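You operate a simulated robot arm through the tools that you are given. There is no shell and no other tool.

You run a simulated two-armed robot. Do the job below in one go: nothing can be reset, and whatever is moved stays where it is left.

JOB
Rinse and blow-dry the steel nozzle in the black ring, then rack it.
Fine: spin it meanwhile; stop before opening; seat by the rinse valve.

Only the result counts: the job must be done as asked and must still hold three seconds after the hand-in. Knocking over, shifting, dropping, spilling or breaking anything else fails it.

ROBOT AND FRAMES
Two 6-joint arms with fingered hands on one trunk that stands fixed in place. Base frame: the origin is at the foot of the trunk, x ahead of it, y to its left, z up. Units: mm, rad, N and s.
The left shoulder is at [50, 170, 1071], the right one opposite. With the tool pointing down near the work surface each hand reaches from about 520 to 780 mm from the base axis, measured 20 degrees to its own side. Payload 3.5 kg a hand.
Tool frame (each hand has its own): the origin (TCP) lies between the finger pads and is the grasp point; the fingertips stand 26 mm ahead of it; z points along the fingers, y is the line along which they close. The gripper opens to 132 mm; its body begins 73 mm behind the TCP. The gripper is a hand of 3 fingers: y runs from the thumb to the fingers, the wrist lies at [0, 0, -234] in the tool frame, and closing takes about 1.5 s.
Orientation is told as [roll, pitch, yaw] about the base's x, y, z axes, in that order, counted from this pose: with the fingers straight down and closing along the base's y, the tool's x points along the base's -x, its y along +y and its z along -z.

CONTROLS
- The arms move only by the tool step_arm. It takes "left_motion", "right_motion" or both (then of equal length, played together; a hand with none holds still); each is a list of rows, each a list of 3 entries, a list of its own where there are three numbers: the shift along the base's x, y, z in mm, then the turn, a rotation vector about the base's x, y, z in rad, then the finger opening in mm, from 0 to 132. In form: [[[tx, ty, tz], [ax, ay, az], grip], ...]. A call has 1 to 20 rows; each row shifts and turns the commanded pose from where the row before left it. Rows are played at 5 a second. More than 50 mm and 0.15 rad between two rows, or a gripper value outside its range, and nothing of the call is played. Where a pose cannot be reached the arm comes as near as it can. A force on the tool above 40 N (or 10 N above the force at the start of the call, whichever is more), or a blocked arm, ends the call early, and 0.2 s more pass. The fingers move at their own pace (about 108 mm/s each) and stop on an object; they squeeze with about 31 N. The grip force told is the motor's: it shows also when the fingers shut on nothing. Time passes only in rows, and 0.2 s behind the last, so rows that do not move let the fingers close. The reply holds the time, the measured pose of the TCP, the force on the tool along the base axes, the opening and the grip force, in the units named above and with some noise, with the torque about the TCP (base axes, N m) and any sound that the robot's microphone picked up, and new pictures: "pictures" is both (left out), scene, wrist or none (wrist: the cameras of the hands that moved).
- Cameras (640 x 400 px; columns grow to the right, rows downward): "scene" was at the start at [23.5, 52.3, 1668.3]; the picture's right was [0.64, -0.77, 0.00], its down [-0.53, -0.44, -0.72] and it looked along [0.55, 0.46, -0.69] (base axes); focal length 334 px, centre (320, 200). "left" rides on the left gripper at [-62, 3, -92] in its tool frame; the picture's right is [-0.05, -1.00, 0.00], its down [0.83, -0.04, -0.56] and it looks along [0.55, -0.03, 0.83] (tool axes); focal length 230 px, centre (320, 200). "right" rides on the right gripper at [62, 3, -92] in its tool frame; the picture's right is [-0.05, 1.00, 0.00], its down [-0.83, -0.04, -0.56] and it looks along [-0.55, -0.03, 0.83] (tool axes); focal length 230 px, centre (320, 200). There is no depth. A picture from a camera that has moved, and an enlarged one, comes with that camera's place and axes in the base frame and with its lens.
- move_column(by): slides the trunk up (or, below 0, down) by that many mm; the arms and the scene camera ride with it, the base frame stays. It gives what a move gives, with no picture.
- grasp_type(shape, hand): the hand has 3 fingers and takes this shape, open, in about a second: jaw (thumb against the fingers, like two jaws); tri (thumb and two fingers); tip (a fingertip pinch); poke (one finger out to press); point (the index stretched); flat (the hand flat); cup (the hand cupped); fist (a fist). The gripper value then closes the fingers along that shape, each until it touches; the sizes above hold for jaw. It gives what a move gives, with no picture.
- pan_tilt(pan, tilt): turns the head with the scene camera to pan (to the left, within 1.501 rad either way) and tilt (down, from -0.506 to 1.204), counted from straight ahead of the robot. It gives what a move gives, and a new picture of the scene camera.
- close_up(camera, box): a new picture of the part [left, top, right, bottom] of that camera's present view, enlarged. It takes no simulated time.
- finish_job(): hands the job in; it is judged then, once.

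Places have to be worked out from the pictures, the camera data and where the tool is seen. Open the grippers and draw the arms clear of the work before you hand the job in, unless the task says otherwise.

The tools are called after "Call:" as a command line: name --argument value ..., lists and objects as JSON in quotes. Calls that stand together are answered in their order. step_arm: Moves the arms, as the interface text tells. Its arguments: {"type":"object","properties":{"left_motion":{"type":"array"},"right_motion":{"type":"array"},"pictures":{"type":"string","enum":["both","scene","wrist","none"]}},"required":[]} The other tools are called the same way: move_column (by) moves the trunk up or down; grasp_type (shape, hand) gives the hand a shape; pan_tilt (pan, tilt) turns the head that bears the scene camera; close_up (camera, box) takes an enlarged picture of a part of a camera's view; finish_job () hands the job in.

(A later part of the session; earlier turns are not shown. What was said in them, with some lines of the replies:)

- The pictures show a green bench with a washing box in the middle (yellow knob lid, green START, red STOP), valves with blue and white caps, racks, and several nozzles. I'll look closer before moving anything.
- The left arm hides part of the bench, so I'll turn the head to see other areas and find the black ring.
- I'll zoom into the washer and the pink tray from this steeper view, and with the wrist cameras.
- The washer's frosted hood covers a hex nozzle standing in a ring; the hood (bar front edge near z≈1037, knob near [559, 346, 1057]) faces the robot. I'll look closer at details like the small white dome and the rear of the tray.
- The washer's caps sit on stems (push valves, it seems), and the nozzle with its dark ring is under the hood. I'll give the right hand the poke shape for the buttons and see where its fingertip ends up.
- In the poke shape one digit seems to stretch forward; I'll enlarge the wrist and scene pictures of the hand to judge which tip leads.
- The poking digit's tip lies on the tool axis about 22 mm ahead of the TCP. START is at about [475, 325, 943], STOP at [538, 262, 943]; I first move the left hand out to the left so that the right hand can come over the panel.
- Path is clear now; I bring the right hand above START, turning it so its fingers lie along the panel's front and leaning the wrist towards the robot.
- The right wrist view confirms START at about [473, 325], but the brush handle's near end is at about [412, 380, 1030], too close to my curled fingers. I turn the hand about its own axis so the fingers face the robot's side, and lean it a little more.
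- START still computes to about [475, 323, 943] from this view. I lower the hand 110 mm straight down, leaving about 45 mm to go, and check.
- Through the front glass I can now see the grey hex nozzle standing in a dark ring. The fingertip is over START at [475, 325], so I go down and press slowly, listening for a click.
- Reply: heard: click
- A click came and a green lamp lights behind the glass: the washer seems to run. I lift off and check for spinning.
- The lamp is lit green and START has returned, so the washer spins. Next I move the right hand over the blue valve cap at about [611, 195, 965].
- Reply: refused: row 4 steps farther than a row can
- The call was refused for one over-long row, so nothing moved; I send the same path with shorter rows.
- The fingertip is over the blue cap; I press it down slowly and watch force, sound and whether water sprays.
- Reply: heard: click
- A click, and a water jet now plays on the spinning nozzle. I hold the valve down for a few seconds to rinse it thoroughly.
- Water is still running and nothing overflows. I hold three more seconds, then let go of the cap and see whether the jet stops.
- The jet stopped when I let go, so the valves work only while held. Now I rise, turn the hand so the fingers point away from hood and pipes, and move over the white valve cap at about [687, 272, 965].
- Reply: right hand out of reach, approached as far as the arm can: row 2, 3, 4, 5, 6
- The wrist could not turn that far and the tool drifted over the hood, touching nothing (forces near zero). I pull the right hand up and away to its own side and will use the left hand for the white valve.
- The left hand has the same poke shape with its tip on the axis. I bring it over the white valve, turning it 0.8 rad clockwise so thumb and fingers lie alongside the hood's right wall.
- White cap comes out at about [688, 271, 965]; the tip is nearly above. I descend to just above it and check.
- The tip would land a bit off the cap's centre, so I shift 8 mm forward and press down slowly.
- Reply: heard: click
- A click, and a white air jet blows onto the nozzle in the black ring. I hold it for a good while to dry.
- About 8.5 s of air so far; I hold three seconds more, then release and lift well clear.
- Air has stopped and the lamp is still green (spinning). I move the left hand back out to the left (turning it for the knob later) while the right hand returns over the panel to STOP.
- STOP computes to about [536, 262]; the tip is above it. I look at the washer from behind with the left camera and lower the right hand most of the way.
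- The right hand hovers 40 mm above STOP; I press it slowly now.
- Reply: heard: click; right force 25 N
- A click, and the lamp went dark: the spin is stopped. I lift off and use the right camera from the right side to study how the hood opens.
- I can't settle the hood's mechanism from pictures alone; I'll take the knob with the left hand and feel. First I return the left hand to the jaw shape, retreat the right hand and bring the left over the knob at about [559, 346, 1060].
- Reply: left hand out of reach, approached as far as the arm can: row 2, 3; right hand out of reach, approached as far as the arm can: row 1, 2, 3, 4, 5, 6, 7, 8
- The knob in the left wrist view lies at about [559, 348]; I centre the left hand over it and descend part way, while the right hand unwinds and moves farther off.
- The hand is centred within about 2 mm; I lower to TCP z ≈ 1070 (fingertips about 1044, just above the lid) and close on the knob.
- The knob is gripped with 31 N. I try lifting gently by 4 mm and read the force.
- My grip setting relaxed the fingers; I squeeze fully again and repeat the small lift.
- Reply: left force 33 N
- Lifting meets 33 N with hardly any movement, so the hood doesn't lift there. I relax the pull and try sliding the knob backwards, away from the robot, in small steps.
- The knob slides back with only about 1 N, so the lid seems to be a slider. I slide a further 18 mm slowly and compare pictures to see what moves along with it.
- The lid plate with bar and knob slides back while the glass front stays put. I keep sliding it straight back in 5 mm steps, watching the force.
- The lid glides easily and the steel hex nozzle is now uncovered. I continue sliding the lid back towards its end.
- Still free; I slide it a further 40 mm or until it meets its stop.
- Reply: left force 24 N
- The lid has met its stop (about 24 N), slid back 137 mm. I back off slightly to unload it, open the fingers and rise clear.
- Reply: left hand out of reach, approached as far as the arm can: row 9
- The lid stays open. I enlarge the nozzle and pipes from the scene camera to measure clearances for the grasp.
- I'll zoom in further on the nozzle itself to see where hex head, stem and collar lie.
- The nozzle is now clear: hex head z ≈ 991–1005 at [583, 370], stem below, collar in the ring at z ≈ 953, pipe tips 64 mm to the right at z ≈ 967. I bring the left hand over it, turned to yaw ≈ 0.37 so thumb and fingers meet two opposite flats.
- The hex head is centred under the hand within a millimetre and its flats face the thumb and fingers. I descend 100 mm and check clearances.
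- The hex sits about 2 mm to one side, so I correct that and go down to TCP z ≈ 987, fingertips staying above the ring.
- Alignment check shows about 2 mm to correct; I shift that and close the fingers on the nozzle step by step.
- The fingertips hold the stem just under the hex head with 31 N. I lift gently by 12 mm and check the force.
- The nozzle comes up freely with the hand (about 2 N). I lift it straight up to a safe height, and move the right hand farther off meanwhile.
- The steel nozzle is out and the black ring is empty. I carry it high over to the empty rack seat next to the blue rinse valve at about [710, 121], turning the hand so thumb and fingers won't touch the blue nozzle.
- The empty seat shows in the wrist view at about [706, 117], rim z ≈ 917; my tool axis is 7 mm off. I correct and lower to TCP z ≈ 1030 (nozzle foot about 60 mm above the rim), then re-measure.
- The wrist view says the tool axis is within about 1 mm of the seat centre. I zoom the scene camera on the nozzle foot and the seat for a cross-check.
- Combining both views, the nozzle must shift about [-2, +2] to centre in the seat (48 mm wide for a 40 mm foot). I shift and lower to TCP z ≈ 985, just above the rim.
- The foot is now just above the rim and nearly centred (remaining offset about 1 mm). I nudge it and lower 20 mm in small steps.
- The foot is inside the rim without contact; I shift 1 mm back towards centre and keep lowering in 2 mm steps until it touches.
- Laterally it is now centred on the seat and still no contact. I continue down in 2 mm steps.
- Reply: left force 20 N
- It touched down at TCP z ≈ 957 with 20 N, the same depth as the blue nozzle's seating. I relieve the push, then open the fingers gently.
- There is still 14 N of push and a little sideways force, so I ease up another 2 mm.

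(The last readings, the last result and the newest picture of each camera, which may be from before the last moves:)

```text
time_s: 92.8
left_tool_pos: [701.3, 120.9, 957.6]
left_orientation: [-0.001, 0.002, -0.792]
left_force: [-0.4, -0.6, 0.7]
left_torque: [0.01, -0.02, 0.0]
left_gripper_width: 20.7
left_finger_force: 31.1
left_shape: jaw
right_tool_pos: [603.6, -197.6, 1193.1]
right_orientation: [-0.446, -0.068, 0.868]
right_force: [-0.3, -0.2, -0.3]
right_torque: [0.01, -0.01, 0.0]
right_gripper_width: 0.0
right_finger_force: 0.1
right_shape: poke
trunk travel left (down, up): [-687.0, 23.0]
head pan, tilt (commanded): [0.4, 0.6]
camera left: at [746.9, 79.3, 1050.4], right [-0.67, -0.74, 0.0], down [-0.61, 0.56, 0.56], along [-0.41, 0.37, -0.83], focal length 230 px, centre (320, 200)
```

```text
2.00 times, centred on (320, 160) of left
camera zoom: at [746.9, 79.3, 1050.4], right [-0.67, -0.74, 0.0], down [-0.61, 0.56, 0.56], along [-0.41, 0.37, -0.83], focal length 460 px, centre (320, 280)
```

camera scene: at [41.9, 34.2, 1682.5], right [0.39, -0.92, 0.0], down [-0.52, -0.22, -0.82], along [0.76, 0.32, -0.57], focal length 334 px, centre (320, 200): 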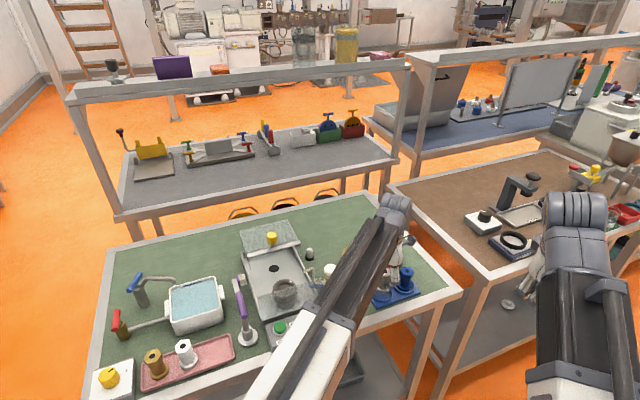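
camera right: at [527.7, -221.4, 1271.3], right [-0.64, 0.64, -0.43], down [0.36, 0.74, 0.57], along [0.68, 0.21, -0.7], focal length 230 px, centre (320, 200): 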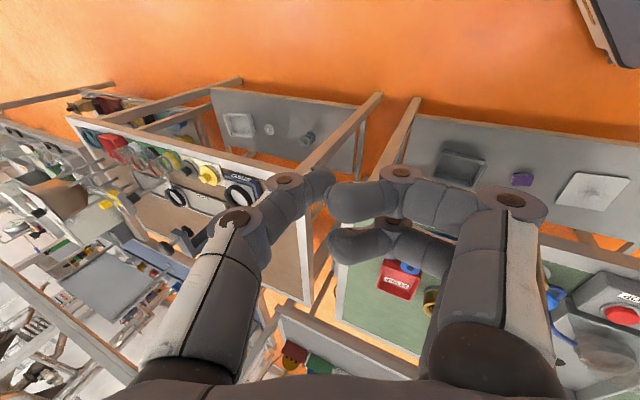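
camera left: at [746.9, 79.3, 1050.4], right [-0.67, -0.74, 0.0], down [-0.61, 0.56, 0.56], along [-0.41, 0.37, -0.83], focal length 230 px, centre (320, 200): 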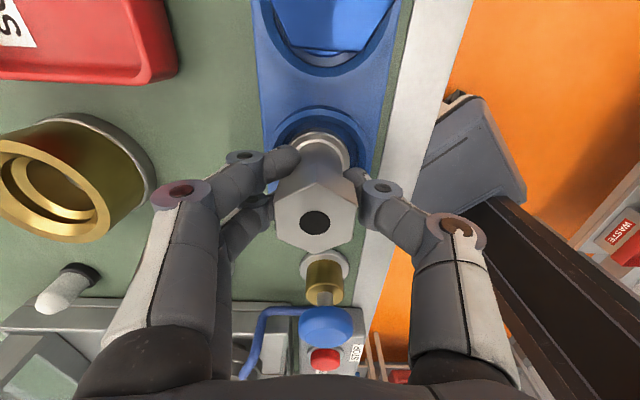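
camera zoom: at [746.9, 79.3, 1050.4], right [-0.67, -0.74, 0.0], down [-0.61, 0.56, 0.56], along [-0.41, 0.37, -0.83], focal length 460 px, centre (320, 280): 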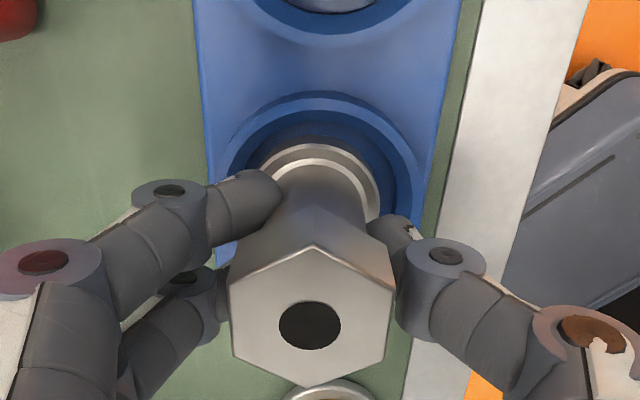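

The load is now neutral with the nozzle resting in the seat. I open the fingers step by step.

Call:
step_arm --left_motion '[[[0, 0, 0], [0, 0, 0], 23], [[0, 0, 0], [0, 0, 0], 27], [[0, 0, 0], [0, 0, 0], 32], [[0, 0, 0], [0, 0, 0], 40], [[0, 0, 0], [0, 0, 0], 50], [[0, 0, 0], [0, 0, 0], 60], [[0, 0, 0], [0, 0, 0], 60]]' --pictures "wrist"

Call:
close_up --camera "left" --box '[240, 60, 400, 260]'

Call:
close_up --camera "scene" --box '[365, 245, 425, 305]'

```text
time_s: 94.4
left_tool_pos: [701.4, 121.3, 958.8]
left_orientation: [-0.001, -0.001, -0.793]
left_force: [-0.1, -0.1, 0.7]
left_torque: [0.01, 0.02, 0.02]
left_gripper_width: 59.2
left_finger_force: 0.1
left_shape: jaw
right_tool_pos: [603.1, -198.3, 1193.3]
right_orientation: [-0.446, -0.066, 0.869]
right_force: [0.7, 0.5, -0.2]
right_torque: [0.01, -0.03, -0.01]
right_gripper_width: 0.0
right_finger_force: 0.1
right_shape: poke
trunk travel left (down, up): [-687.0, 23.0]
head pan, tilt (commanded): [0.4, 0.6]
camera left: at [747.3, 79.3, 1051.3], right [-0.67, -0.74, 0.0], down [-0.61, 0.56, 0.56], along [-0.41, 0.37, -0.83], focal length 230 px, centre (320, 200)
```

left: 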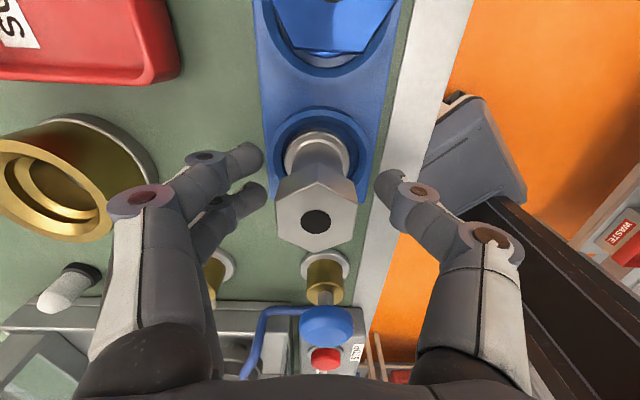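

```text
2.00 times, centred on (320, 160) of left
camera zoom: at [747.3, 79.3, 1051.3], right [-0.67, -0.74, 0.0], down [-0.61, 0.56, 0.56], along [-0.41, 0.37, -0.83], focal length 460 px, centre (320, 280)
```

zoom: 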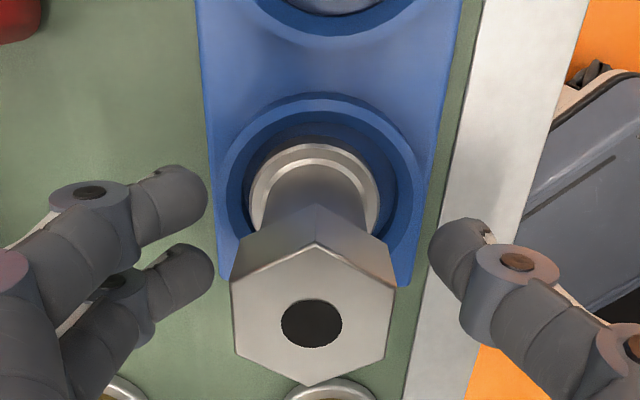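

```text
6.67 times, centred on (395, 275) of scene
camera zoom: at [41.7, 34.2, 1682.6], right [0.39, -0.92, 0.0], down [-0.52, -0.22, -0.83], along [0.76, 0.32, -0.56], focal length 2224 px, centre (-180, -300)
```

zoom: 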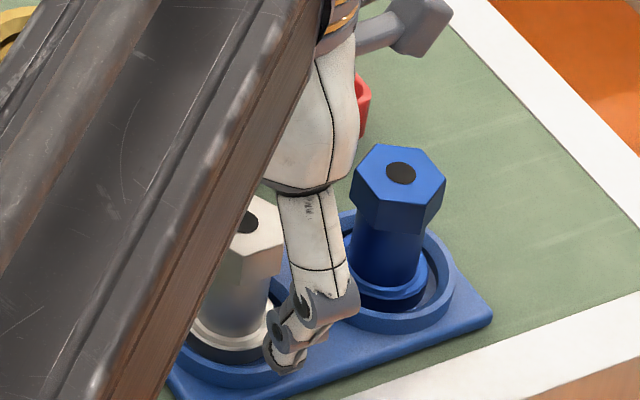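

The nozzle stands upright in the seat and the fingers are clear of it. I rise straight up.

Call:
step_arm --left_motion '[[[0, 0, 10], [0, 0, 0], 60], [[0, 0, 15], [0, 0, 0], 60], [[0, 0, 25], [0, 0, 0], 60], [[0, 0, 40], [0, 0, 0], 60], [[0, 0, 40], [0, 0, 0], 60], [[0, 0, 30], [0, 0, 0], 60]]' --pictures "both"

Call:
close_up --camera "left" --box '[230, 0, 430, 180]'

Call:
close_up --camera "scene" --box '[340, 230, 440, 320]'

```text
time_s: 95.8
left_tool_pos: [702.4, 122.1, 1119.3]
left_orientation: [-0.001, 0.0, -0.792]
left_force: [-0.4, 0.8, -0.2]
left_torque: [0.02, -0.02, -0.05]
left_gripper_width: 59.8
left_finger_force: 0.0
left_shape: jaw
right_tool_pos: [602.5, -195.8, 1193.3]
right_orientation: [-0.444, -0.065, 0.868]
right_force: [0.8, -0.1, -0.6]
right_torque: [-0.02, -0.01, -0.01]
right_gripper_width: 0.0
right_finger_force: 0.0
right_shape: poke
trunk travel left (down, up): [-687.0, 23.0]
head pan, tilt (commanded): [0.4, 0.6]
camera scene: at [41.6, 34.2, 1682.5], right [0.39, -0.92, 0.0], down [-0.52, -0.22, -0.83], along [0.76, 0.32, -0.56], focal length 334 px, centre (320, 200)
camera left: at [747.6, 80.1, 1211.1], right [-0.67, -0.74, 0.0], down [-0.61, 0.56, 0.56], along [-0.41, 0.37, -0.83], focal length 230 px, centre (320, 200)
```

scene: 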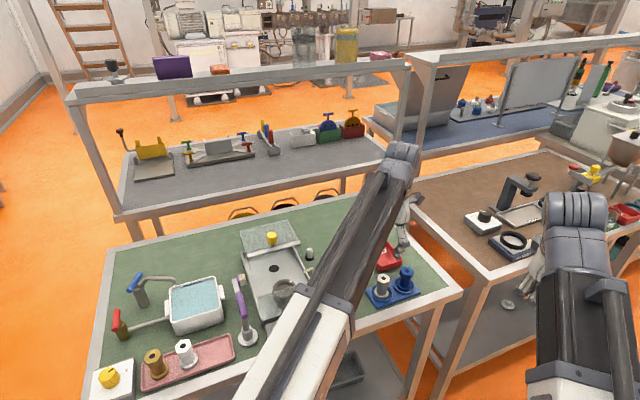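
left: 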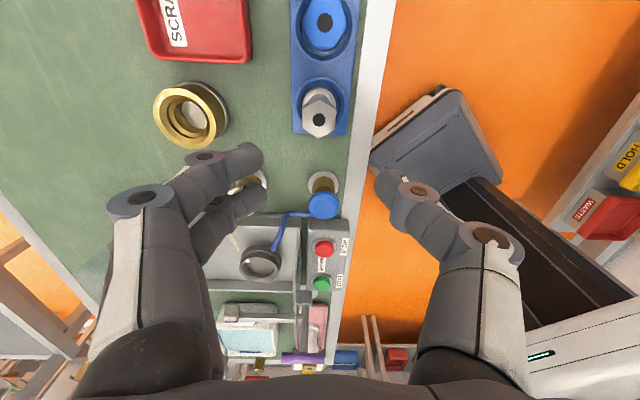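

```text
2.22 times, centred on (330, 90) of left
camera zoom: at [747.6, 80.1, 1211.1], right [-0.67, -0.74, 0.0], down [-0.61, 0.56, 0.56], along [-0.41, 0.37, -0.83], focal length 511 px, centre (298, 444)
```

zoom: 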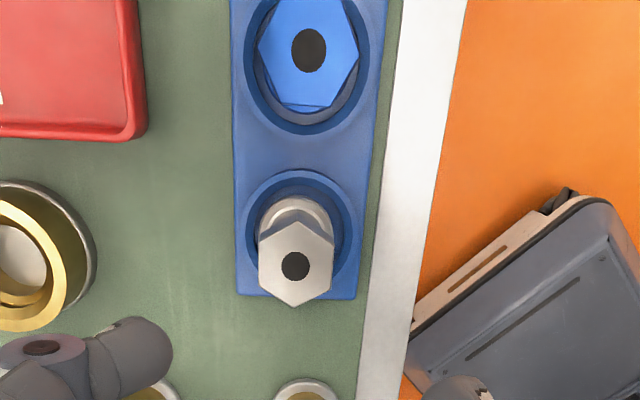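

```text
4.44 times, centred on (390, 275) of scene
camera zoom: at [41.6, 34.2, 1682.5], right [0.39, -0.92, 0.0], down [-0.52, -0.22, -0.83], along [0.76, 0.32, -0.56], focal length 1482 px, centre (9, -133)
```

zoom: 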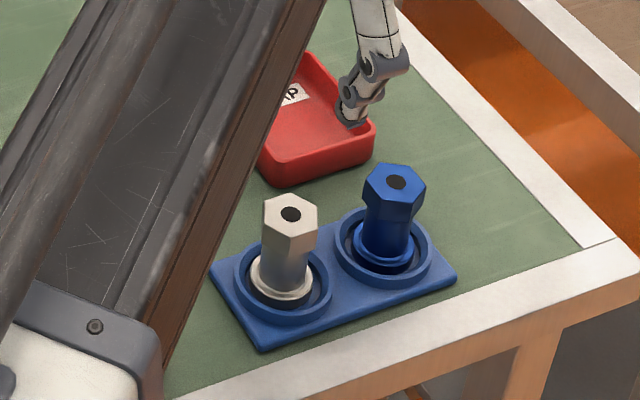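

The steel nozzle stands upright in the rack seat beside the blue rinse valve, next to the blue nozzle. I withdraw the left arm high and to the left, and open both hands fully.

Call:
step_arm --left_motion '[[[0, 0, 45], [0, 0, 0], 60], [[0, 0, 40], [0, 0, 0], 60], [[-20, 32, 0], [0, 0, 0.079], 80], [[-20, 32, 0], [0, 0, 0.079], 100], [[-20, 32, 0], [0, 0, 0.079], 132], [[-20, 32, 0], [0, 0, 0.079], 132], [[-20, 32, 0], [0, 0, 0.079], 132], [[-20, 32, 0], [0, 0, 0.079], 132], [[-20, 32, 0], [0, 0, 0.079], 132], [[-20, 32, 0], [0, 0, 0.079], 132], [[-20, 32, 0], [0, 0, 0.079], 132], [[-20, 32, 0], [0, 0, 0.079], 132], [[0, 32, 0], [0, 0, 0], 132], [[0, 32, 0], [0, 0, 0], 132], [[0, 32, 0], [0, 0, 0], 132], [[0, 32, 0], [0, 0, 0], 132]]' --pictures "both"

Call:
grasp_type --hand "right" --shape "jaw"

Call:
close_up --camera "scene" --box '[230, 210, 440, 350]'

Call:
close_up --camera "scene" --box '[360, 245, 430, 310]'

```text
time_s: 99.2
left_tool_pos: [502.3, 570.2, 1204.0]
left_orientation: [0.0, 0.0, 0.0]
left_force: [0.1, 0.6, 1.0]
left_torque: [0.02, 0.01, -0.02]
left_gripper_width: 132.0
left_finger_force: 0.0
left_shape: jaw
right_tool_pos: [602.8, -197.6, 1193.5]
right_orientation: [-0.447, -0.065, 0.87]
right_force: [0.2, 0.1, -0.3]
right_torque: [0.0, 0.01, -0.03]
right_gripper_width: 0.0
right_finger_force: 0.0
right_shape: poke
trunk travel left (down, up): [-687.0, 23.0]
head pan, tilt (commanded): [0.4, 0.6]
camera scene: at [41.7, 34.7, 1682.5], right [0.39, -0.92, 0.0], down [-0.52, -0.22, -0.82], along [0.76, 0.32, -0.57], focal length 334 px, centre (320, 200)
camera left: at [563.8, 572.7, 1296.1], right [0.05, -1.0, 0.0], down [-0.83, -0.04, 0.56], along [-0.55, -0.03, -0.83], focal length 230 px, centre (320, 200)
```

scene: 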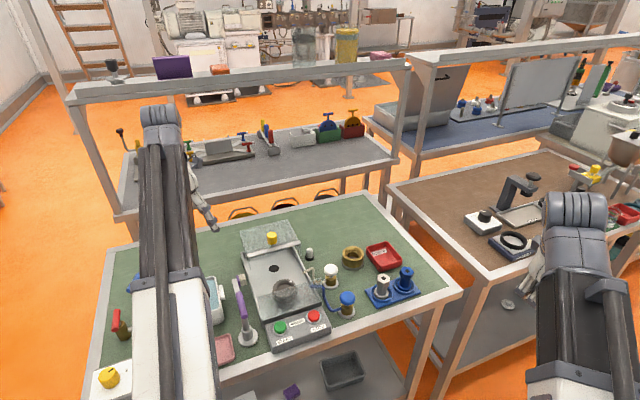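
left: 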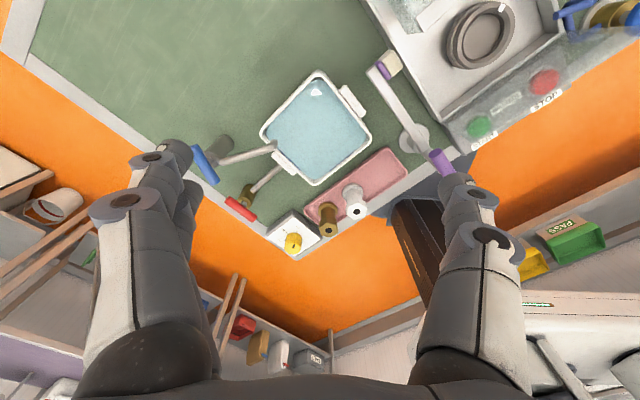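

```text
time_s: 100.1
left_tool_pos: [503.2, 569.7, 1203.9]
left_orientation: [-0.002, -0.002, -0.002]
left_force: [0.9, -0.5, -0.8]
left_torque: [0.02, 0.0, 0.0]
left_gripper_width: 132.0
left_finger_force: 0.0
left_shape: jaw
right_tool_pos: [602.0, -197.8, 1193.6]
right_orientation: [-0.446, -0.066, 0.869]
right_force: [-0.2, -0.9, 0.4]
right_torque: [-0.02, -0.02, -0.01]
right_gripper_width: 132.1
right_finger_force: 0.0
right_shape: jaw
trunk travel left (down, up): [-687.0, 23.0]
head pan, tilt (commanded): [0.4, 0.6]
```

```text
2.86 times, centred on (335, 280) of scene
camera zoom: at [41.7, 34.2, 1682.6], right [0.39, -0.92, 0.0], down [-0.52, -0.22, -0.83], along [0.76, 0.32, -0.56], focal length 953 px, centre (277, -29)
```

zoom: 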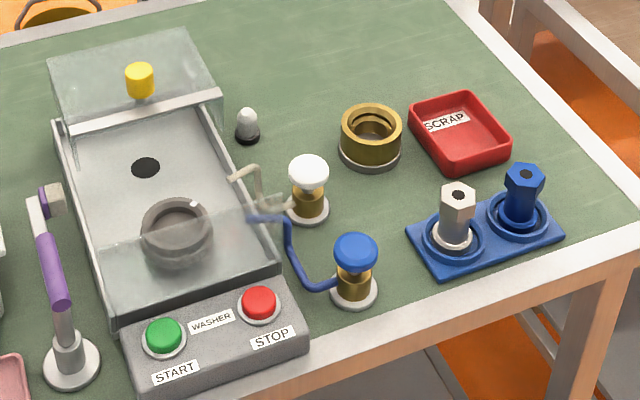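

```text
6.15 times, centred on (395, 278) of scene
camera zoom: at [41.7, 34.2, 1682.6], right [0.39, -0.92, 0.0], down [-0.52, -0.22, -0.83], along [0.76, 0.32, -0.56], focal length 2053 px, centre (-142, -277)
```

zoom: 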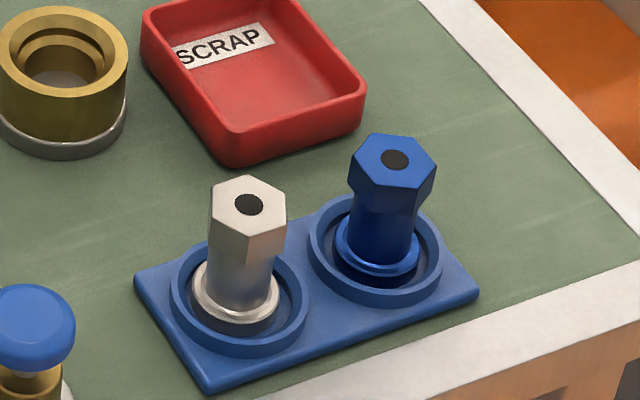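

The nozzle stands firmly in the seat by the rinse valve, the washer is stopped, both valves are released, nothing else has moved, and both hands are open and clear. I hand the job in.

Call:
finish_job

```text
The job is handed in.
```

The steel nozzle has been rinsed and blown dry while spinning, and it now stands upright in the rack seat next to the blue rinse valve. I have handed the job in, but no verdict came back, so I don't know how it was judged.

- **Wash:** I pressed START, held the blue water valve for about 7.5 s, then the white air valve for about 11.5 s. I could see the water and air jets reach the nozzle. Nothing in the pictures shows directly how clean or dry it is.
- **Stop and open:** I pressed STOP and saw the lamp go out before opening. The lid turned out to slide back rather than lift. I slid it to its stop and left it open, since closing it was not asked for.
- **Racking:** I lifted the nozzle out of the black ring, and it sits in the seat at about the same depth as the blue nozzle beside it. It is roughly 2 mm off the seat's centre, which is inside the seat's clearance.

In the last pictures nothing else had been knocked over or moved. Both hands are open and clear of the bench.
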